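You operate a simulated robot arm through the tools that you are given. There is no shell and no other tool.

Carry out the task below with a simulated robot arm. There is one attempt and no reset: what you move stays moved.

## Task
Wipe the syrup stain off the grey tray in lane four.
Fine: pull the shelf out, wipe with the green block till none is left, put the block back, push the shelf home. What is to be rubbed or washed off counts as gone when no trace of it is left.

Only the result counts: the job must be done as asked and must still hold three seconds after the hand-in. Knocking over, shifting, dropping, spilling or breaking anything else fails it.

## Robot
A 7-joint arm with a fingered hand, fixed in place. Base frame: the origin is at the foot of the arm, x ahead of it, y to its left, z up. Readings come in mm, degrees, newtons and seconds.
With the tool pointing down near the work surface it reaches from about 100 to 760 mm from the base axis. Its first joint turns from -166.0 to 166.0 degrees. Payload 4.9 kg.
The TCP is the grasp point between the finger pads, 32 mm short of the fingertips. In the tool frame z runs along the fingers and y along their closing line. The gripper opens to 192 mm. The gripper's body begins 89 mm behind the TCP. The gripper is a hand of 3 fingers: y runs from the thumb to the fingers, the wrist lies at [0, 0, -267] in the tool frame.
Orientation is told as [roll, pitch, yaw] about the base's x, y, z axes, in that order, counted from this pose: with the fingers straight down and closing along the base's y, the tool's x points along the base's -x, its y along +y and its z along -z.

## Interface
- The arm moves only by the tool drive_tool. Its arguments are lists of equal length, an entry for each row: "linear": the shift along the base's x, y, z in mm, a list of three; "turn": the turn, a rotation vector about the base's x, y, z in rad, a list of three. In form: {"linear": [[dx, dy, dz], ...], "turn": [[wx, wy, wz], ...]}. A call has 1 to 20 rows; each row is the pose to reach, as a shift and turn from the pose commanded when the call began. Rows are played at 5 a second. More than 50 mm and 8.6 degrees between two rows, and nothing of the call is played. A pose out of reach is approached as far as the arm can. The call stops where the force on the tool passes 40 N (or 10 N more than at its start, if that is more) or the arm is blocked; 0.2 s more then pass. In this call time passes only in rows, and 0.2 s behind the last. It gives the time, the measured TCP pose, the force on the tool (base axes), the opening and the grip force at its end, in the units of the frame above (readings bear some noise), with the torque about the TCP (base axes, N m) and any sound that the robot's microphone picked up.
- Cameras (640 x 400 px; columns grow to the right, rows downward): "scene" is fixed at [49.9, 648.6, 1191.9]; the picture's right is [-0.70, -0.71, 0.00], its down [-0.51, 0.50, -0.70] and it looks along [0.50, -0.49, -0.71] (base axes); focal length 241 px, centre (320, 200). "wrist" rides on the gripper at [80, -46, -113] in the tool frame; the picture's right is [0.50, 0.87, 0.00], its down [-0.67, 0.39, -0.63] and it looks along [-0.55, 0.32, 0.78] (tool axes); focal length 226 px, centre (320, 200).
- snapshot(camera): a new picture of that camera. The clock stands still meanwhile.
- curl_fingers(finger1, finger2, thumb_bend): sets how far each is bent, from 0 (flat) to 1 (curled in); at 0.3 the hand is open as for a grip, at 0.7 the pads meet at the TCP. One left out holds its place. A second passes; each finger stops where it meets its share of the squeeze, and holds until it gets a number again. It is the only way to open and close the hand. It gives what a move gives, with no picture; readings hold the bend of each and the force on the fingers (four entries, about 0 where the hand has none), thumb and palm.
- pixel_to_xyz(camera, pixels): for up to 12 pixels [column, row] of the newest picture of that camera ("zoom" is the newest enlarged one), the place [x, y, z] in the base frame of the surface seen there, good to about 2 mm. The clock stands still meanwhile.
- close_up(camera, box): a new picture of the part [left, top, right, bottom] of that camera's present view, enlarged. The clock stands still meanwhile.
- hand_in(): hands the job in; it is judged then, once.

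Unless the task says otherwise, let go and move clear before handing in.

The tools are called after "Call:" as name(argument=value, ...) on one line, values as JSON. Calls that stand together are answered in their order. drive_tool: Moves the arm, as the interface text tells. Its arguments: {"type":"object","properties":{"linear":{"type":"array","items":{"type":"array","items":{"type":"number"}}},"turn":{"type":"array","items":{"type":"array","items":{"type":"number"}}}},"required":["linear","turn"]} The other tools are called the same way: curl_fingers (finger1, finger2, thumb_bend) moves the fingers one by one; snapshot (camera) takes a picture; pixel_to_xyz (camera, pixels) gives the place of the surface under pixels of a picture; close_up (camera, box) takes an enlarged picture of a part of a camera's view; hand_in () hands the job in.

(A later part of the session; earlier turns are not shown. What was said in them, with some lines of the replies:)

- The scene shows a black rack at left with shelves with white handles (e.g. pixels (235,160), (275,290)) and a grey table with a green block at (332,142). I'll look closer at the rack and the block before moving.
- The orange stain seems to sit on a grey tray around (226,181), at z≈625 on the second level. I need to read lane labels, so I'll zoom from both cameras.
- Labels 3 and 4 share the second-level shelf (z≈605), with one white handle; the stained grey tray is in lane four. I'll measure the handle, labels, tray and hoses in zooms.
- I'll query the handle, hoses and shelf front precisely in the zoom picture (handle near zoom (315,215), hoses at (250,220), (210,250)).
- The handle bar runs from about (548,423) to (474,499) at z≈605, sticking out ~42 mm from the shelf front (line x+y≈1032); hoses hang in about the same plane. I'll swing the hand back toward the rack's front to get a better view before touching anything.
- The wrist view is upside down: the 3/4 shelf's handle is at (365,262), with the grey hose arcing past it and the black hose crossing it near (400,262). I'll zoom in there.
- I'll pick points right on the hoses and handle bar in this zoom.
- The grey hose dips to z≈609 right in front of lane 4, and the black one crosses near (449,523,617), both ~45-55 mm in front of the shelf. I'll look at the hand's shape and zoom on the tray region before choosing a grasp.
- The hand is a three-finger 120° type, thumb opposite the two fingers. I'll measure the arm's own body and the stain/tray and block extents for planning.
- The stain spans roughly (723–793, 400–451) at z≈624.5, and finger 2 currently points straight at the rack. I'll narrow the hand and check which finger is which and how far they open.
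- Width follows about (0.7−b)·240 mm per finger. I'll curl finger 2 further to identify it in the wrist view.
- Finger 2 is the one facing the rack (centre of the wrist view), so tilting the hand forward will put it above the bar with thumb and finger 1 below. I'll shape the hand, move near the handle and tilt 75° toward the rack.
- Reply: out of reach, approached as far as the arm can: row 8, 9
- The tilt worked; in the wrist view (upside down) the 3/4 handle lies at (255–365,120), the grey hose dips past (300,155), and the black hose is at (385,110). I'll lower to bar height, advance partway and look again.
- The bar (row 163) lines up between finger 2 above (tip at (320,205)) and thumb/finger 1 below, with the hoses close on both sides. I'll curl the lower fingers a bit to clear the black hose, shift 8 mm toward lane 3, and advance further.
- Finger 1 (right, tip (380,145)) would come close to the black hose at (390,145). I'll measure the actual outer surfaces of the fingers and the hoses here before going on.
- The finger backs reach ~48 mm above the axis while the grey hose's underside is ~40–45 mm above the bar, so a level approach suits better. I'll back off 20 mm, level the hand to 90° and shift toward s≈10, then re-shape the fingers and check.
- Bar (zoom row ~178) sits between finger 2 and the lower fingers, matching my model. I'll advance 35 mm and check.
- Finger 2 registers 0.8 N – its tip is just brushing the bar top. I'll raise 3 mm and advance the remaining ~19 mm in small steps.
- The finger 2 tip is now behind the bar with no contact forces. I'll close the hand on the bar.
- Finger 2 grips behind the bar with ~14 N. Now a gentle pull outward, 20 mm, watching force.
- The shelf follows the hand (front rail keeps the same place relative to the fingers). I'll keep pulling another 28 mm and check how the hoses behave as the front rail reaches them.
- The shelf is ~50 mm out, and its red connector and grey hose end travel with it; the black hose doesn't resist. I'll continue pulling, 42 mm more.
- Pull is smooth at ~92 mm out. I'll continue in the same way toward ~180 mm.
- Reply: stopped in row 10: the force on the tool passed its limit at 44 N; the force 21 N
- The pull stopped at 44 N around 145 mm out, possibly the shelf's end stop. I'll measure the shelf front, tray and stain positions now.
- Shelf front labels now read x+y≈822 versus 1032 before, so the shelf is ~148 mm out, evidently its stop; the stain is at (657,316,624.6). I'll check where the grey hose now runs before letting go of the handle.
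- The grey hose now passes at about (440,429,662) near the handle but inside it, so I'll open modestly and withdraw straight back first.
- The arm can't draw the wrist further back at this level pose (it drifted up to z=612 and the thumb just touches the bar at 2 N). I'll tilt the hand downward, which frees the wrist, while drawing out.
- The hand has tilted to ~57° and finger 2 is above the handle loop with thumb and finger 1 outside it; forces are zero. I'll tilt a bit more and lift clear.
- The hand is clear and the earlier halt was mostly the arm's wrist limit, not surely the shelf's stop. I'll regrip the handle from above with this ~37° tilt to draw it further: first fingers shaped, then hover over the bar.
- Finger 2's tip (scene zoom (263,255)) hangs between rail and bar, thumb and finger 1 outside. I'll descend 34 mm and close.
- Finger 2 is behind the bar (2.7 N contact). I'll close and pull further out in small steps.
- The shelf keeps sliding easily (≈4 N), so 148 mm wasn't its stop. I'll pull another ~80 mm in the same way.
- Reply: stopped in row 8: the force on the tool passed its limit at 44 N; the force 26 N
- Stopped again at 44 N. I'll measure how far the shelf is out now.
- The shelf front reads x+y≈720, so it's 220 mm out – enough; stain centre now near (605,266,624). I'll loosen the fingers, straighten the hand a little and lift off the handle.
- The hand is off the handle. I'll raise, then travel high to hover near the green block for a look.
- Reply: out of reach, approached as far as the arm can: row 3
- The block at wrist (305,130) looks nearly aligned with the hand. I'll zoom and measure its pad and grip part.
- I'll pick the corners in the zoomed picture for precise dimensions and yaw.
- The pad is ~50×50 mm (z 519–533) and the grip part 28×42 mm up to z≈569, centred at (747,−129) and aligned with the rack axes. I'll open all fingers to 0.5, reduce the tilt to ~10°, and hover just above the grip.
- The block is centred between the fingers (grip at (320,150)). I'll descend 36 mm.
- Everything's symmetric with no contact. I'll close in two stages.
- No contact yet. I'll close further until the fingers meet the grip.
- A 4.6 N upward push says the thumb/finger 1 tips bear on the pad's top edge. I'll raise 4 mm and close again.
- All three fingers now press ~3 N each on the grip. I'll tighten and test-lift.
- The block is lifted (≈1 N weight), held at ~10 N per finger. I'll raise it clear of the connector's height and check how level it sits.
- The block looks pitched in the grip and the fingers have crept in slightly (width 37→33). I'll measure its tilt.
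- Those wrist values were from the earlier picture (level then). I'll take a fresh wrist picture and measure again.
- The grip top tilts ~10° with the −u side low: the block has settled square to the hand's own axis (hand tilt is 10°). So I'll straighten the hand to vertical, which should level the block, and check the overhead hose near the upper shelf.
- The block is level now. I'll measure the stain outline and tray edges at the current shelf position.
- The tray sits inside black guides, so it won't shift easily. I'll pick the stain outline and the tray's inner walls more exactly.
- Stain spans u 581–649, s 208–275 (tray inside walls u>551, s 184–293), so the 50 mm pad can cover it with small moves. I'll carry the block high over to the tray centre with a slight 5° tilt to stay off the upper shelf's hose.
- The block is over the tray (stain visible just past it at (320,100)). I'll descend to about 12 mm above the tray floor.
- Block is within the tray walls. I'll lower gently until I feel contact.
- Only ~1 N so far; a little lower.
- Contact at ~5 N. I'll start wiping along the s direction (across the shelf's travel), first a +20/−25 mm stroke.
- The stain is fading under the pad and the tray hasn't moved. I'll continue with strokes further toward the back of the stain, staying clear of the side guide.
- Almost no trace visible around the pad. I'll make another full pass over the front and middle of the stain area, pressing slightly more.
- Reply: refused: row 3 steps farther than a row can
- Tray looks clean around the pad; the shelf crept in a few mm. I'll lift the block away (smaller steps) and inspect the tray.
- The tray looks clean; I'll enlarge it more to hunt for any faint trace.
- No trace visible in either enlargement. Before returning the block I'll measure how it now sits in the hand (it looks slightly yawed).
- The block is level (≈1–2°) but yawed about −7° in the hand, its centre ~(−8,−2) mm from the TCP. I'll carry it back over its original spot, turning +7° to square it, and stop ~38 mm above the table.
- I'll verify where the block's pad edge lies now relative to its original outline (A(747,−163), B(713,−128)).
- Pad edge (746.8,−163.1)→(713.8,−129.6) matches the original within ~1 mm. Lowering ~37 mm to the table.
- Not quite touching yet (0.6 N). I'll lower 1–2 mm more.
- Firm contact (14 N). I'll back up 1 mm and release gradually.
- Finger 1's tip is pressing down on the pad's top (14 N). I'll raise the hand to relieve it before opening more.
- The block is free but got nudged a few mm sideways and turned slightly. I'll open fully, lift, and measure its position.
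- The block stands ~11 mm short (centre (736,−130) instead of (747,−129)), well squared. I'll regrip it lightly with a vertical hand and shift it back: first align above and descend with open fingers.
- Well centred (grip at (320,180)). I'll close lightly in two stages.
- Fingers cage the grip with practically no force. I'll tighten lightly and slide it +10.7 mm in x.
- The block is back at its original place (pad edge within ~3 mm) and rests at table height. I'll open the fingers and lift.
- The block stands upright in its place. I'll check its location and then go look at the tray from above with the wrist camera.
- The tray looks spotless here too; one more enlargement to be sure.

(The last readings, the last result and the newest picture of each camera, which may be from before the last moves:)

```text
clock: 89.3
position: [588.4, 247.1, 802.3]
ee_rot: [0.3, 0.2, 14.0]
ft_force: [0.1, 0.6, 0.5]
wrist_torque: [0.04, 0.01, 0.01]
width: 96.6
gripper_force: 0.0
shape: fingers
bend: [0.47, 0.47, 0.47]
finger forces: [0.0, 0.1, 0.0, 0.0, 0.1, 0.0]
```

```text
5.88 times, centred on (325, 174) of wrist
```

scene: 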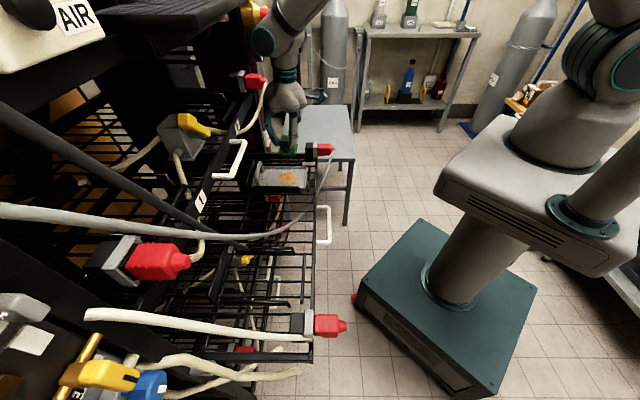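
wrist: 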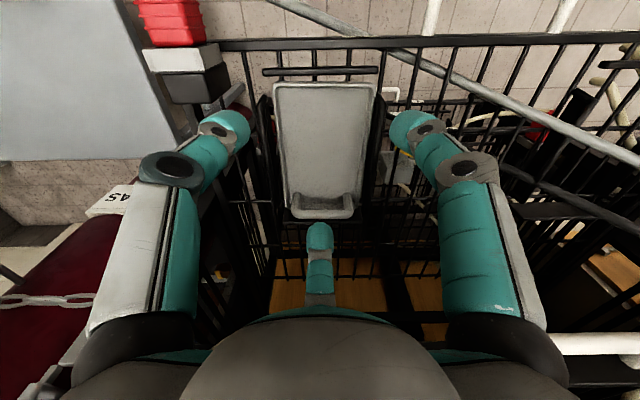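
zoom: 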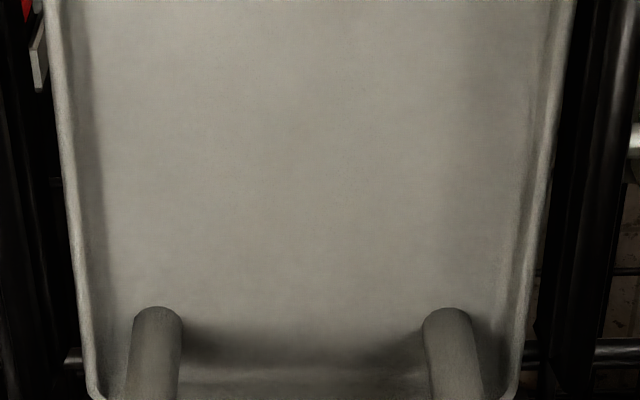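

There are very faint brownish blotches; I'll compare a patch inside the former stain with one outside to see whether it's just surface texture.

Call:
close_up(camera="wrist", box=[285, 95, 365, 145])

Call:
close_up(camera="wrist", box=[305, 110, 345, 135])

Call:
close_up(camera="wrist", box=[300, 160, 340, 185])

Call:
pixel_to_xyz(camera="wrist", pixels=[[325, 95], [325, 110], [325, 125], [325, 140], [325, 155], [325, 175], [295, 120], [355, 120]])

```text
8.00 times, centred on (325, 120) of wrist
```

zoom: 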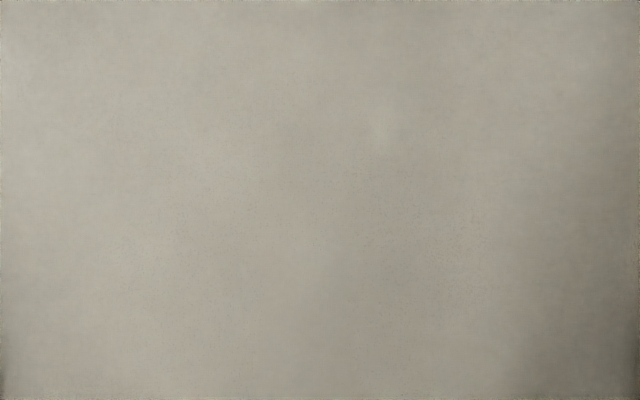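

```text
16.00 times, centred on (325, 122) of wrist
```

zoom: 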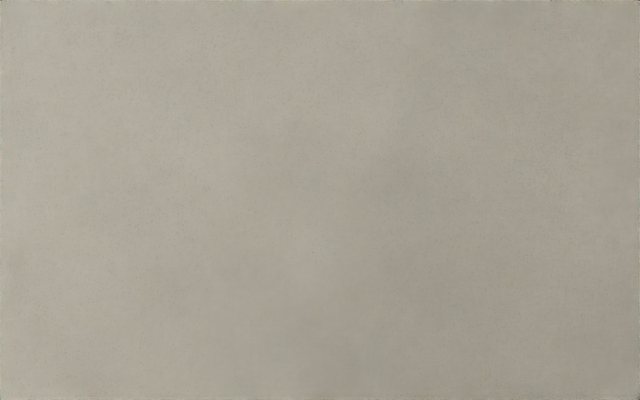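

```text
16.00 times, centred on (320, 172) of wrist
```

zoom: 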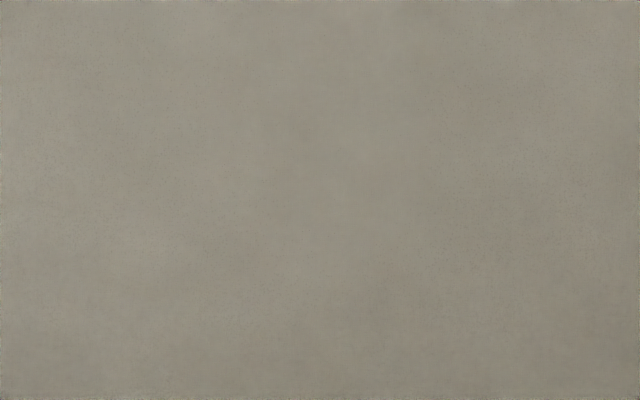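

```text
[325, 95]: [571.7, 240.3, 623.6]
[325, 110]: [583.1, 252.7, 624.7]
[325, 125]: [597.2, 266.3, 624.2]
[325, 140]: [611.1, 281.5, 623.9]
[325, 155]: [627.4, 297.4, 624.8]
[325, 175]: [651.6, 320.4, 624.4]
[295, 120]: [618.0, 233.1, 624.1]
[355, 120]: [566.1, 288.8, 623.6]
```

Inside and outside patches show the same plain texture, so the stain is fully gone. Now for pushing the shelf home: I'll measure the handle's current position.

Call:
snapshot(camera="scene")

Call:
close_up(camera="scene", box=[270, 170, 350, 260])

Call:
pixel_to_xyz(camera="wrist", pixels=[[300, 43], [260, 43], [400, 42], [500, 38]])

```text
taken
```

scene: 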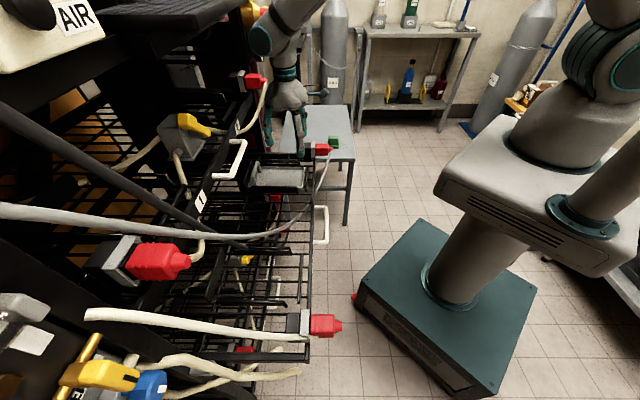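

```text
4.44 times, centred on (310, 215) of scene
```

zoom: 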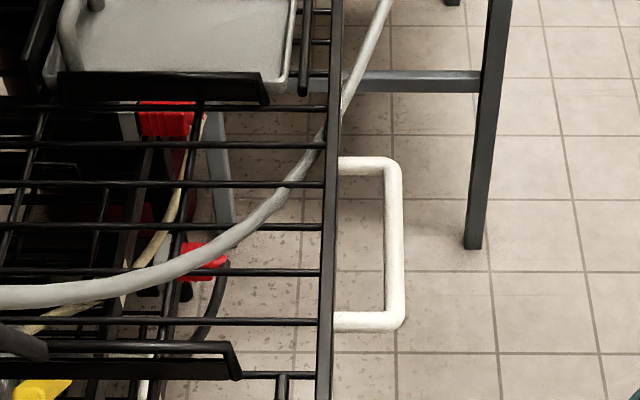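

```text
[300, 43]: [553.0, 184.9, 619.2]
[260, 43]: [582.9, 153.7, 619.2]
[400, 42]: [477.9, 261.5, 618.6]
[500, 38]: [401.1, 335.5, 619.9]
```

Call:
pixel_to_xyz(camera="zoom", pixels=[[392, 180], [394, 220], [396, 260], [396, 310], [360, 164], [360, 320], [337, 200], [325, 330]])

```text
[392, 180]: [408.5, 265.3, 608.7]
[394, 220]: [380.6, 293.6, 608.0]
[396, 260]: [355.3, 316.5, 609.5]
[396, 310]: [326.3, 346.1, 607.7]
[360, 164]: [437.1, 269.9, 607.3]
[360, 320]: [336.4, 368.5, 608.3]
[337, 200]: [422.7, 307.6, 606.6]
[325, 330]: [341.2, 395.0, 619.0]
```

The bar is at u≈476, z≈602, s −14…101 (shelf 211 mm out). I'll make a closed fist and come down in front of the handle's middle with a 15° tilt.

Call:
curl_fingers(finger1=0.7, finger2=0.7, thumb_bend=0.7)

Call:
drive_tool(linear=[[-45, 3, 0], [-90, 6, 0], [-134, 9, 0], [-178, 12, 0], [-222, 15, 0], [-267, 17.8, 0], [-267, 17.8, -45], [-267, 17.8, -90], [-267, 17.8, -130]], turn=[[0, 0, 0], [0, 0, 0], [0, 0, 0], [0, 0, 0], [0.06, -0.06, 0], [0.12, -0.12, 0], [0.185, -0.185, 0], [0.185, -0.185, 0], [0.185, -0.185, 0]])

Call:
snapshot(camera="wrist")

Call:
snapshot(camera="scene")

```text
clock: 90.3
position: [588.9, 246.1, 801.3]
ee_rot: [0.3, 0.2, 14.0]
ft_force: [0.0, 0.9, 0.7]
wrist_torque: [-0.01, 0.02, 0.0]
width: 3.7
gripper_force: 0.0
shape: fingers
bend: [0.69, 0.69, 0.7]
finger forces: [0.0, 0.0, 0.1, 0.0, 0.0, 0.0]
```

```text
clock: 92.3
position: [323.1, 264.4, 671.3]
ee_rot: [8.3, -12.8, 13.2]
ft_force: [0.1, 0.6, 0.0]
wrist_torque: [-0.04, -0.01, 0.04]
width: 3.3
gripper_force: 0.1
shape: fingers
bend: [0.7, 0.7, 0.7]
finger forces: [0.0, 0.0, 0.0, 0.1, 0.1, 0.0]
```

```text
taken
```

wrist: 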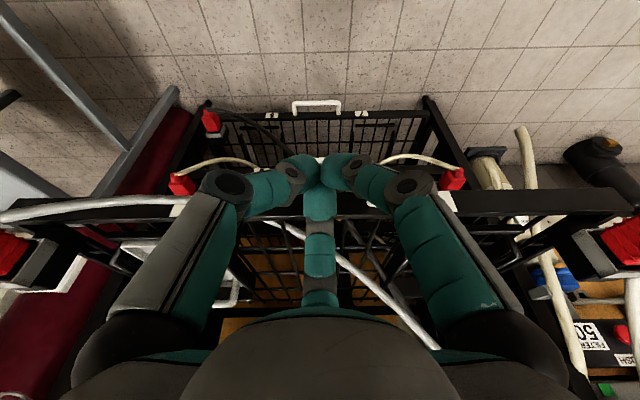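

```text
taken
```

scene: 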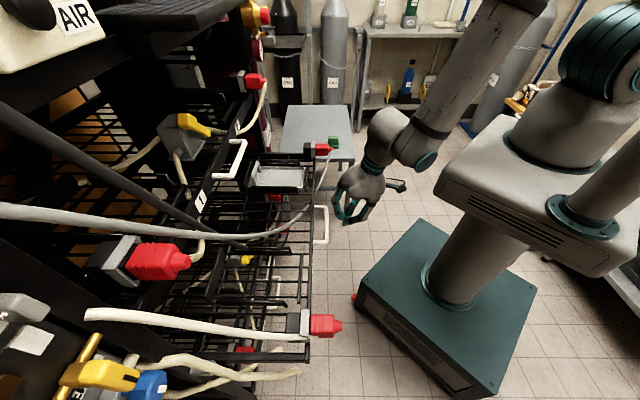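

Closed fist is in front of the handle, above it. Lowering 78 mm to bar height.

Call:
drive_tool(linear=[[0, 0, -30], [0, 0, -60], [0, 0, -78]], turn=[[0, 0, 0], [0, 0, 0], [0, 0, 0]])

Call:
close_up(camera="scene", box=[280, 150, 420, 260])

Call:
snapshot(camera="wrist")

```text
clock: 93.1
position: [320.3, 261.0, 602.1]
ee_rot: [8.8, -11.7, 13.3]
ft_force: [-0.4, 0.2, -0.2]
wrist_torque: [0.12, -0.07, 0.01]
width: 3.5
gripper_force: 0.1
shape: fingers
bend: [0.7, 0.7, 0.7]
finger forces: [0.0, 0.0, 0.0, 0.1, 0.1, 0.0]
out of reach, approached as far as the arm can: row 3
```

```text
3.64 times, centred on (350, 205) of scene
```

zoom: 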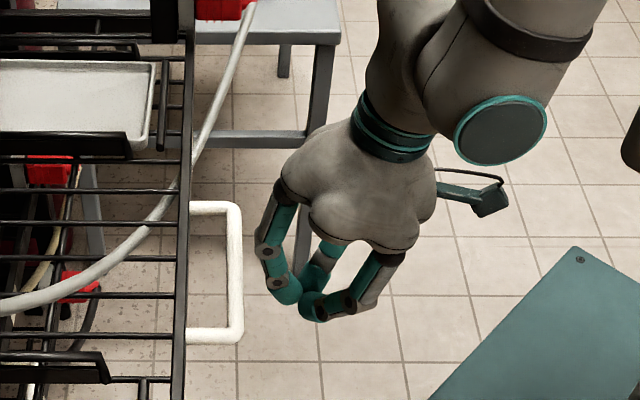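

```text
taken
```

wrist: 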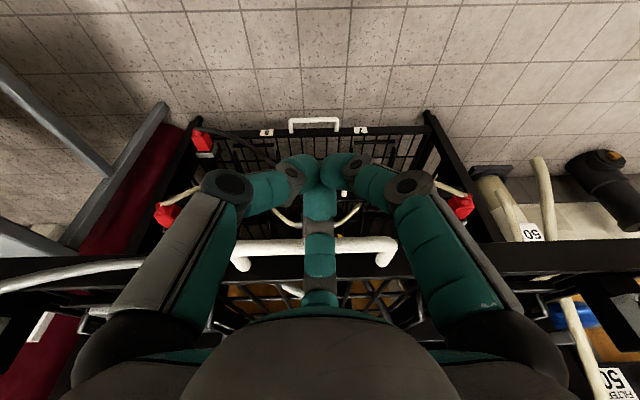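

The arm can't go quite lower here (z≈602), but that's bar height. I'll push gently toward the rack (+u).

Call:
drive_tool(linear=[[5, 5, 0], [10, 10, 0], [15, 15, 0], [20, 20, 0], [25, 25, 0], [30, 30, 0], [35, 35, 0], [40, 40, 0], [45, 45, 0], [50, 50, 0]], turn=[[0, 0, 0], [0, 0, 0], [0, 0, 0], [0, 0, 0], [0, 0, 0], [0, 0, 0], [0, 0, 0], [0, 0, 0], [0, 0, 0], [0, 0, 0]])

Call:
close_up(camera="scene", box=[250, 140, 390, 260])

Call:
snapshot(camera="wrist")

```text
clock: 95.3
position: [372.3, 314.7, 592.9]
ee_rot: [8.2, -12.5, 13.3]
ft_force: [-1.8, -2.4, 1.2]
wrist_torque: [0.01, -0.06, 0.01]
width: 4.0
gripper_force: 1.5
shape: fingers
bend: [0.69, 0.7, 0.7]
finger forces: [0.0, 3.0, 0.0, 0.1, 0.1, 0.0]
out of reach, approached as far as the arm can: row 1
```

```text
3.33 times, centred on (320, 200) of scene
```

zoom: 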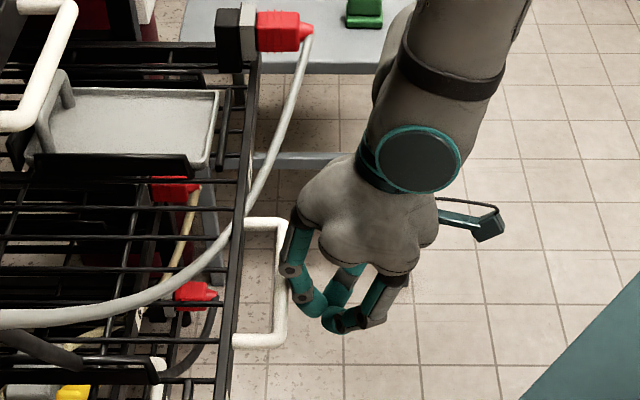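

```text
taken
```

wrist: 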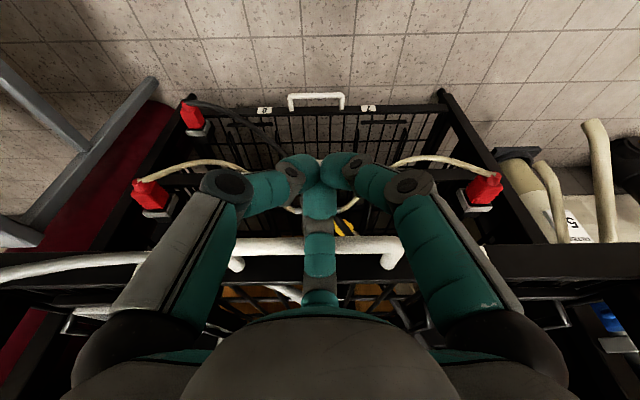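

Pushing works at ~3 N with finger 2's back on the bar. I'll continue while tilting the hand further forward so it clears the upper shelf's handle later.

Call:
drive_tool(linear=[[5, 5, 0], [10, 10, 0], [15, 15, 0], [20, 20, 0], [25, 25, 0], [30, 30, 0], [35, 35, 0], [40, 40, 0], [45, 45, 0], [50, 50, 0], [55, 55, 0], [60, 60, 0]], turn=[[0.02, -0.02, 0], [0.04, -0.04, 0], [0.06, -0.06, 0], [0.08, -0.08, 0], [0.1, -0.1, 0], [0.12, -0.12, 0], [0.14, -0.14, 0], [0.16, -0.16, 0], [0.18, -0.18, 0], [0.2, -0.2, 0], [0.22, -0.22, 0], [0.24, -0.24, 0]])

Call:
close_up(camera="scene", box=[220, 130, 370, 260])

Call:
snapshot(camera="wrist")

```text
clock: 97.9
position: [432.2, 373.0, 593.7]
ee_rot: [19.7, -28.9, 9.1]
ft_force: [-3.4, -4.1, -0.6]
wrist_torque: [0.02, -0.06, 0.02]
width: 3.8
gripper_force: 1.3
shape: fingers
bend: [0.69, 0.7, 0.7]
finger forces: [0.0, 3.7, 0.1, 0.0, 0.1, 0.0]
```

```text
3.08 times, centred on (295, 195) of scene
```

zoom: 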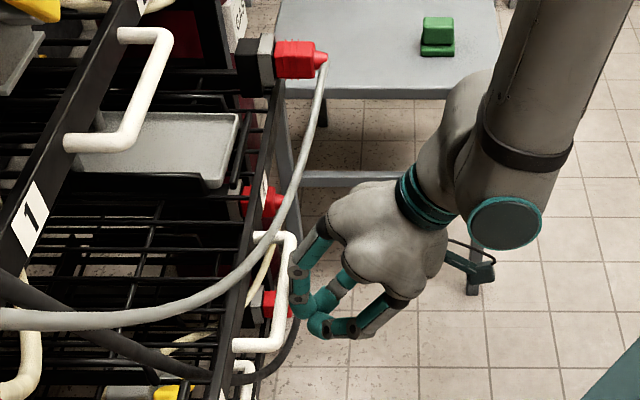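

```text
taken
```

wrist: 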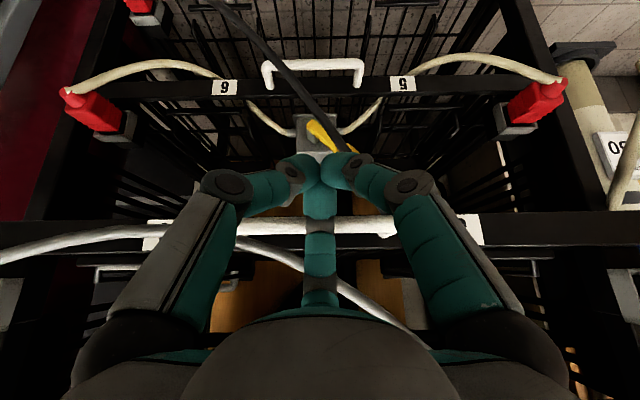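

Remaining ≈80 mm. I'll continue with slower steps and a bit more tilt (to ~45°).

Call:
drive_tool(linear=[[5, 5, 0], [10, 10, 0], [15, 15, 0], [20, 20, 0], [25, 25, 0], [30, 30, 0], [35, 35, 0]], turn=[[0.018, -0.018, 0], [0.036, -0.036, 0], [0.054, -0.054, 0], [0.072, -0.072, 0], [0.09, -0.09, 0], [0.108, -0.108, 0], [0.126, -0.126, 0]])

Call:
close_up(camera="scene", box=[200, 130, 350, 260])

Call:
snapshot(camera="wrist")

Call:
pixel_to_xyz(camera="wrist", pixels=[[100, 225], [150, 225], [480, 220], [520, 220]])

```text
clock: 99.5
position: [467.3, 409.0, 594.4]
ee_rot: [27.3, -36.8, 4.8]
ft_force: [-3.0, -3.1, -0.4]
wrist_torque: [-0.01, -0.02, 0.02]
width: 3.9
gripper_force: 3.4
shape: fingers
bend: [0.69, 0.7, 0.7]
finger forces: [0.0, 6.8, 0.1, 0.1, 0.1, 0.1]
```

```text
3.08 times, centred on (275, 195) of scene
```

zoom: 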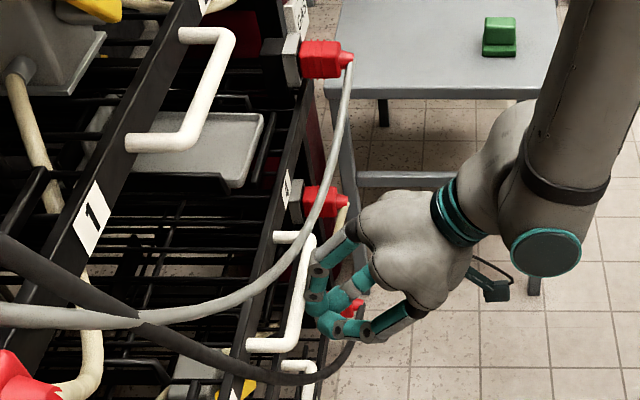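

```text
taken
```

wrist: 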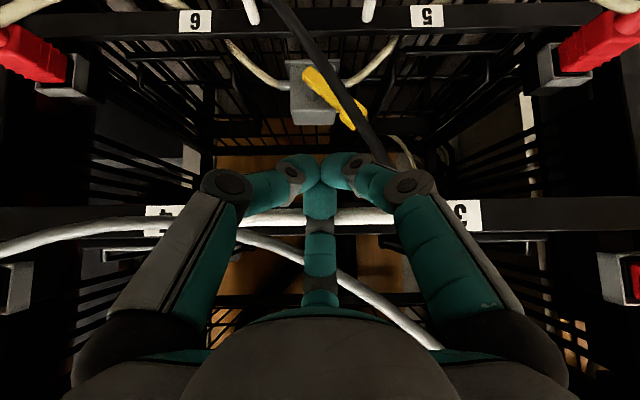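

```text
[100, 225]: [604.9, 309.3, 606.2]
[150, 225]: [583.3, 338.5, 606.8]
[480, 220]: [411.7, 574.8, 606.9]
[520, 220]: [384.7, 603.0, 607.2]
```

About 31 mm to go (front rail x+y≈987 vs 1032). I'll push 25 mm more in small steps, then measure.

Call:
drive_tool(linear=[[3, 3, 0], [6, 6, 0], [9, 9, 0], [12, 12, 0], [15, 15, 0], [18, 18, 0]], turn=[[0, 0, 0], [0, 0, 0], [0, 0, 0], [0, 0, 0], [0, 0, 0], [0, 0, 0]])

Call:
close_up(camera="scene", box=[200, 130, 350, 260])

Call:
snapshot(camera="wrist")

Call:
pixel_to_xyz(camera="wrist", pixels=[[160, 215], [460, 215], [470, 225], [520, 220]])

```text
clock: 100.9
position: [486.4, 427.7, 595.1]
ee_rot: [27.2, -36.9, 4.9]
ft_force: [-3.8, -2.1, -1.2]
wrist_torque: [0.04, -0.03, 0.01]
width: 4.1
gripper_force: 3.1
shape: fingers
bend: [0.69, 0.7, 0.7]
finger forces: [0.0, 6.6, 0.0, 0.0, 0.1, 0.1]
```

```text
3.08 times, centred on (275, 195) of scene
```

zoom: 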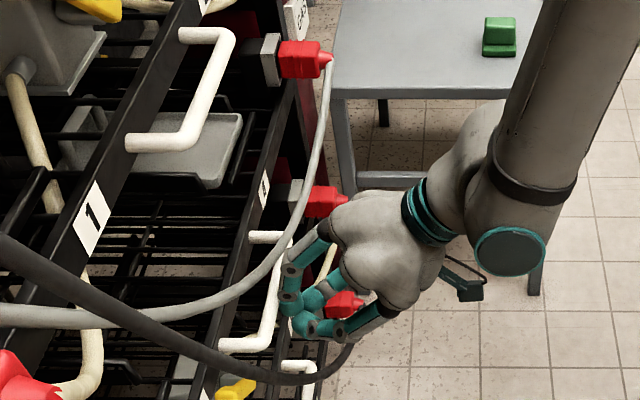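

```text
taken
```

wrist: 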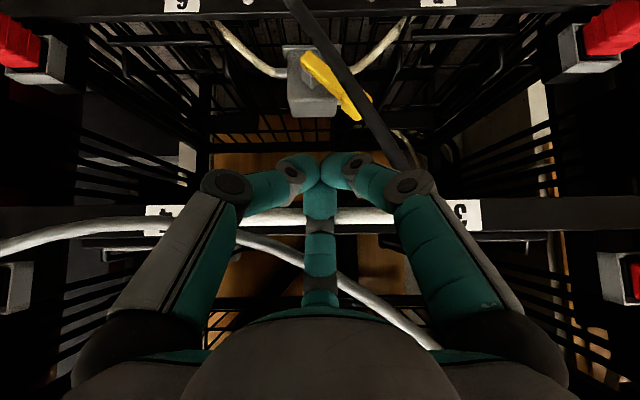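

```text
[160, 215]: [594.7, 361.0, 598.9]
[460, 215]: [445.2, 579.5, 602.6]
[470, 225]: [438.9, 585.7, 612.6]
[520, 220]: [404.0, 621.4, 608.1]
```

Label 3 reads x+y≈1025 versus 1034 at home: ~6.5 mm left. Continuing in 1 mm-class steps until the stop is felt.

Call:
drive_tool(linear=[[1, 1, 0], [2, 2, 0], [3, 3, 0], [4, 4, 0], [4.7, 4.7, 0]], turn=[[0, 0, 0], [0, 0, 0], [0, 0, 0], [0, 0, 0], [0, 0, 0]])

Call:
snapshot(camera="wrist")

Call:
pixel_to_xyz(camera="wrist", pixels=[[460, 215], [465, 210], [460, 222], [155, 215]])

Call:
snapshot(camera="scene")

Call:
pixel_to_xyz(camera="scene", pixels=[[255, 187], [237, 257], [255, 189], [238, 255]])

```text
clock: 102.1
position: [490.7, 431.5, 593.9]
ee_rot: [27.3, -36.8, 4.9]
ft_force: [-0.5, -0.2, -0.5]
wrist_torque: [0.03, -0.02, 0.01]
width: 3.9
gripper_force: 0.5
shape: fingers
bend: [0.69, 0.7, 0.7]
finger forces: [0.1, 2.1, 0.0, 0.0, 0.0, 0.0]
```

```text
taken
```

wrist: 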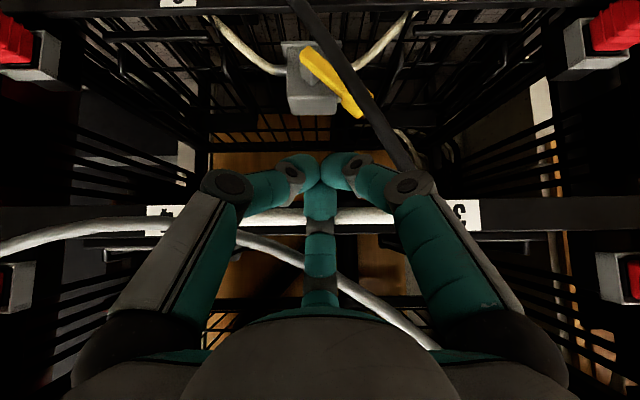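

```text
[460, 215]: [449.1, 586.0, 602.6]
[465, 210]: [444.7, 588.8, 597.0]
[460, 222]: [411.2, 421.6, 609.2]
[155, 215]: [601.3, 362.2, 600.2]
```

```text
taken
```

scene: 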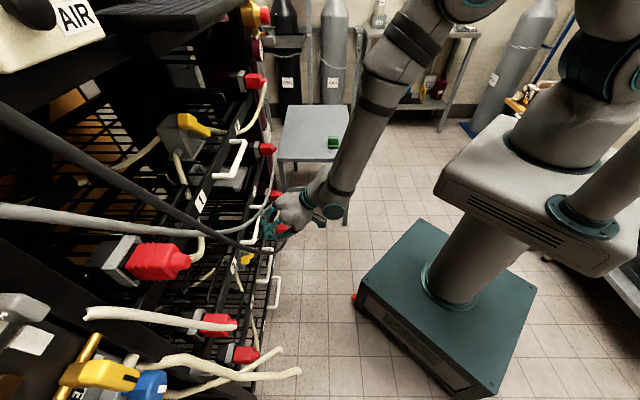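

```text
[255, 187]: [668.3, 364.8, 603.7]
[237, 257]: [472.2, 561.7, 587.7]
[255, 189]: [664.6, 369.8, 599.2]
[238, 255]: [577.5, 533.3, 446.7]
```

The shelf front matches its original position (label 3 x+y=1035; scene points within 1 mm). I'll nudge 2 mm more to confirm it's against its home stop.

Call:
drive_tool(linear=[[0.7, 0.7, 0], [1.4, 1.4, 0], [2, 2, 0]], turn=[[0, 0, 0], [0, 0, 0], [0, 0, 0]])

Call:
snapshot(camera="scene")

Call:
pixel_to_xyz(camera="scene", pixels=[[255, 187], [237, 257], [256, 185], [236, 258]])

```text
clock: 102.9
position: [492.6, 433.1, 593.5]
ee_rot: [27.2, -36.9, 5.0]
ft_force: [-5.9, -5.9, 3.7]
wrist_torque: [0.08, -0.13, 0.01]
width: 3.6
gripper_force: 6.0
shape: fingers
bend: [0.69, 0.7, 0.7]
finger forces: [0.0, 11.7, 0.0, 0.1, 0.0, 0.1]
```

```text
taken
```

scene: 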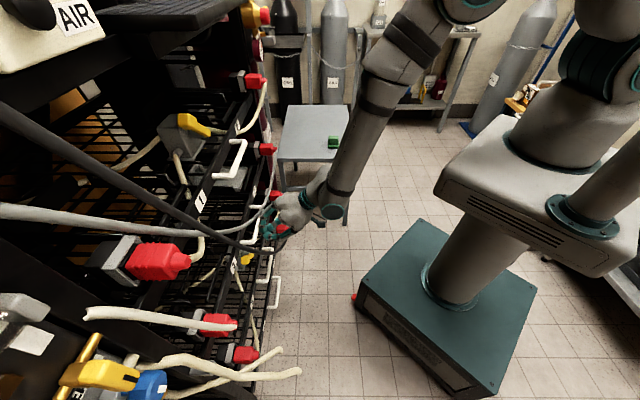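

```text
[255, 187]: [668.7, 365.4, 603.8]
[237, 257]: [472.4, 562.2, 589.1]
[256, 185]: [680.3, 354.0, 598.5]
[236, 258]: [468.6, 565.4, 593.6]
```

Force rose to ~9 N over 2 mm with no more travel – it's home against the stop. I'll withdraw straight back and then up and away.

Call:
drive_tool(linear=[[-8, -8, 0], [-20, -20, 0], [-35, -35, 2], [-55, -55, 10], [-75, -75, 30], [-95, -95, 60], [-110, -115, 95], [-120, -135, 130], [-125, -160, 165], [-125, -190, 200]], turn=[[0, 0, 0], [0, 0, 0], [-0.04, 0.04, 0], [-0.1, 0.1, 0], [-0.17, 0.17, 0], [-0.24, 0.24, 0], [-0.31, 0.31, 0], [-0.38, 0.38, 0], [-0.45, 0.45, 0], [-0.5, 0.5, 0]])

Call:
snapshot(camera="scene")

Call:
snapshot(camera="wrist")

```text
clock: 105.1
position: [365.2, 244.5, 794.6]
ee_rot: [2.5, -3.4, 14.1]
ft_force: [-0.3, -1.0, -0.2]
wrist_torque: [0.01, -0.01, -0.01]
width: 3.5
gripper_force: 0.0
shape: fingers
bend: [0.69, 0.7, 0.7]
finger forces: [0.1, 0.0, 0.0, 0.0, 0.1, 0.0]
```

```text
taken
```

scene: 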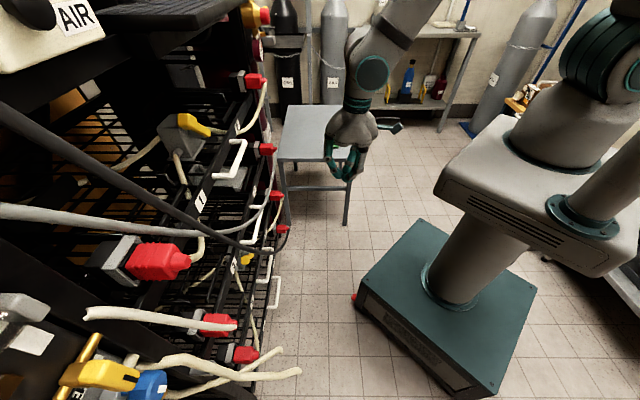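

```text
taken
```

wrist: 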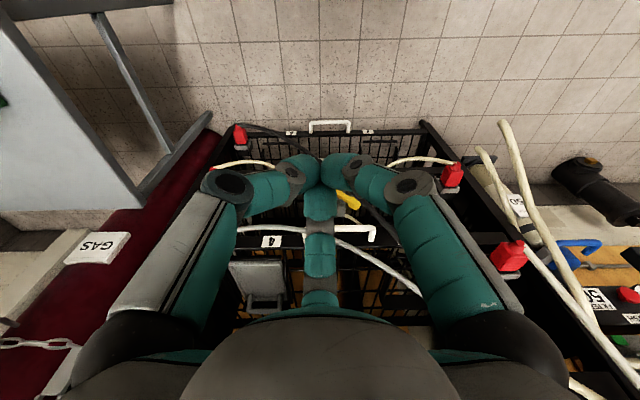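

The arm is clear and the scene looks as at the start. I'll compare shelf and tray points with the initial ones and check the block once more after moving the arm aside.

Call:
drive_tool(linear=[[20, -30, 10], [40, -65, 20], [60, -100, 30], [80, -135, 40], [100, -170, 50], [120, -205, 60]], turn=[[0, 0, 0], [0, 0, 0], [0, 0, 0], [0, 0, 0], [0, 0, 0], [0, 0, 0]])

Call:
close_up(camera="scene", box=[220, 160, 300, 280])

Call:
pixel_to_xyz(camera="zoom", pixels=[[314, 215], [300, 268], [302, 107], [230, 352], [262, 273], [324, 160], [370, 120], [280, 212]])

Call:
close_up(camera="scene", box=[160, 60, 400, 220])

Call:
pixel_to_xyz(camera="scene", pixels=[[230, 180], [235, 176], [333, 141], [332, 137]])

```text
clock: 106.5
position: [486.6, 38.4, 854.3]
ee_rot: [2.5, -3.3, 14.0]
ft_force: [0.7, -0.9, 0.0]
wrist_torque: [0.02, 0.03, 0.01]
width: 3.3
gripper_force: 0.1
shape: fingers
bend: [0.69, 0.7, 0.7]
finger forces: [0.0, 0.0, 0.0, 0.1, 0.0, 0.0]
```

```text
3.33 times, centred on (260, 220) of scene
```

zoom: 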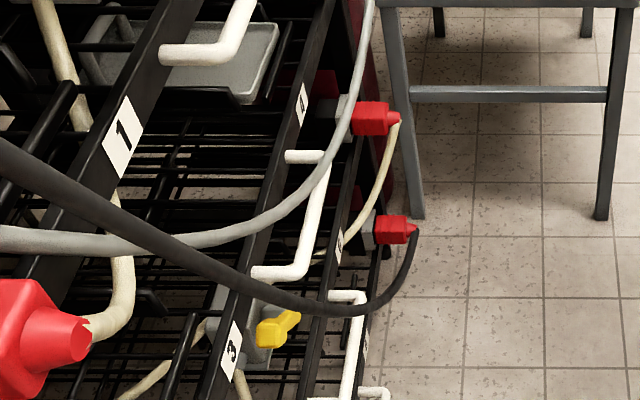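

```text
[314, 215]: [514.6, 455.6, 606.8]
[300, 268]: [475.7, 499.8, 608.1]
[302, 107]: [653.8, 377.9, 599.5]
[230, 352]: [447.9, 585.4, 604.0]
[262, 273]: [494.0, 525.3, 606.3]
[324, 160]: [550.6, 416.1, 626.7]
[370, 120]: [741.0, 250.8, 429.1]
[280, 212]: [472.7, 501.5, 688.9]
```

```text
2.50 times, centred on (280, 140) of scene
```

zoom: 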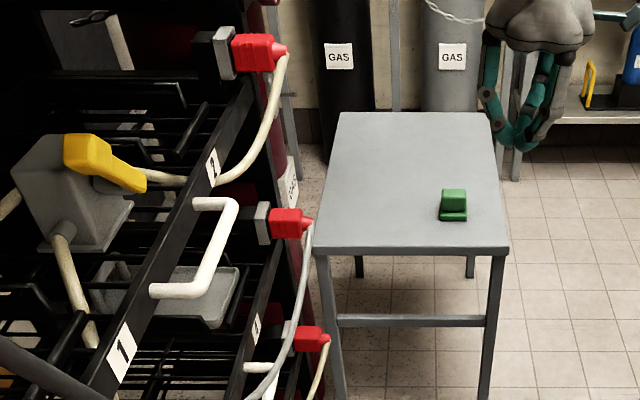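

```text
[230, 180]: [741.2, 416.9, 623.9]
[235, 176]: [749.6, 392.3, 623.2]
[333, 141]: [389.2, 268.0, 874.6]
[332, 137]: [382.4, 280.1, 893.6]
```

All shelf points match the starting values to about 1 mm, the tray shows no stain, the block stands in its old place, and the empty hand is clear. I'm handing in.

Call:
hand_in()

```text
The job is handed in.
```

The syrup stain is gone from the grey tray in lane four. I handed the job in with the shelf pushed home and the green block back on the table.

- **Stain:** I wiped the tray until close-ups from both cameras showed no trace. Where the stain had been, the surface looks the same as the rest of the tray.
- **Block:** It slid about 11 mm when I first set it down. I gripped it again and moved it back to within about 3 mm of where it started, upright and square.
- **Shelf:** It was pulled about 220 mm out and is now home against its stop. Its front and handle match the starting readings to within about 2 mm.
- **Surroundings:** Nothing else moved that I could see. The hose clipped to the shelf followed it out and came back to its old line.

The hand is empty and clear of the rack and table.
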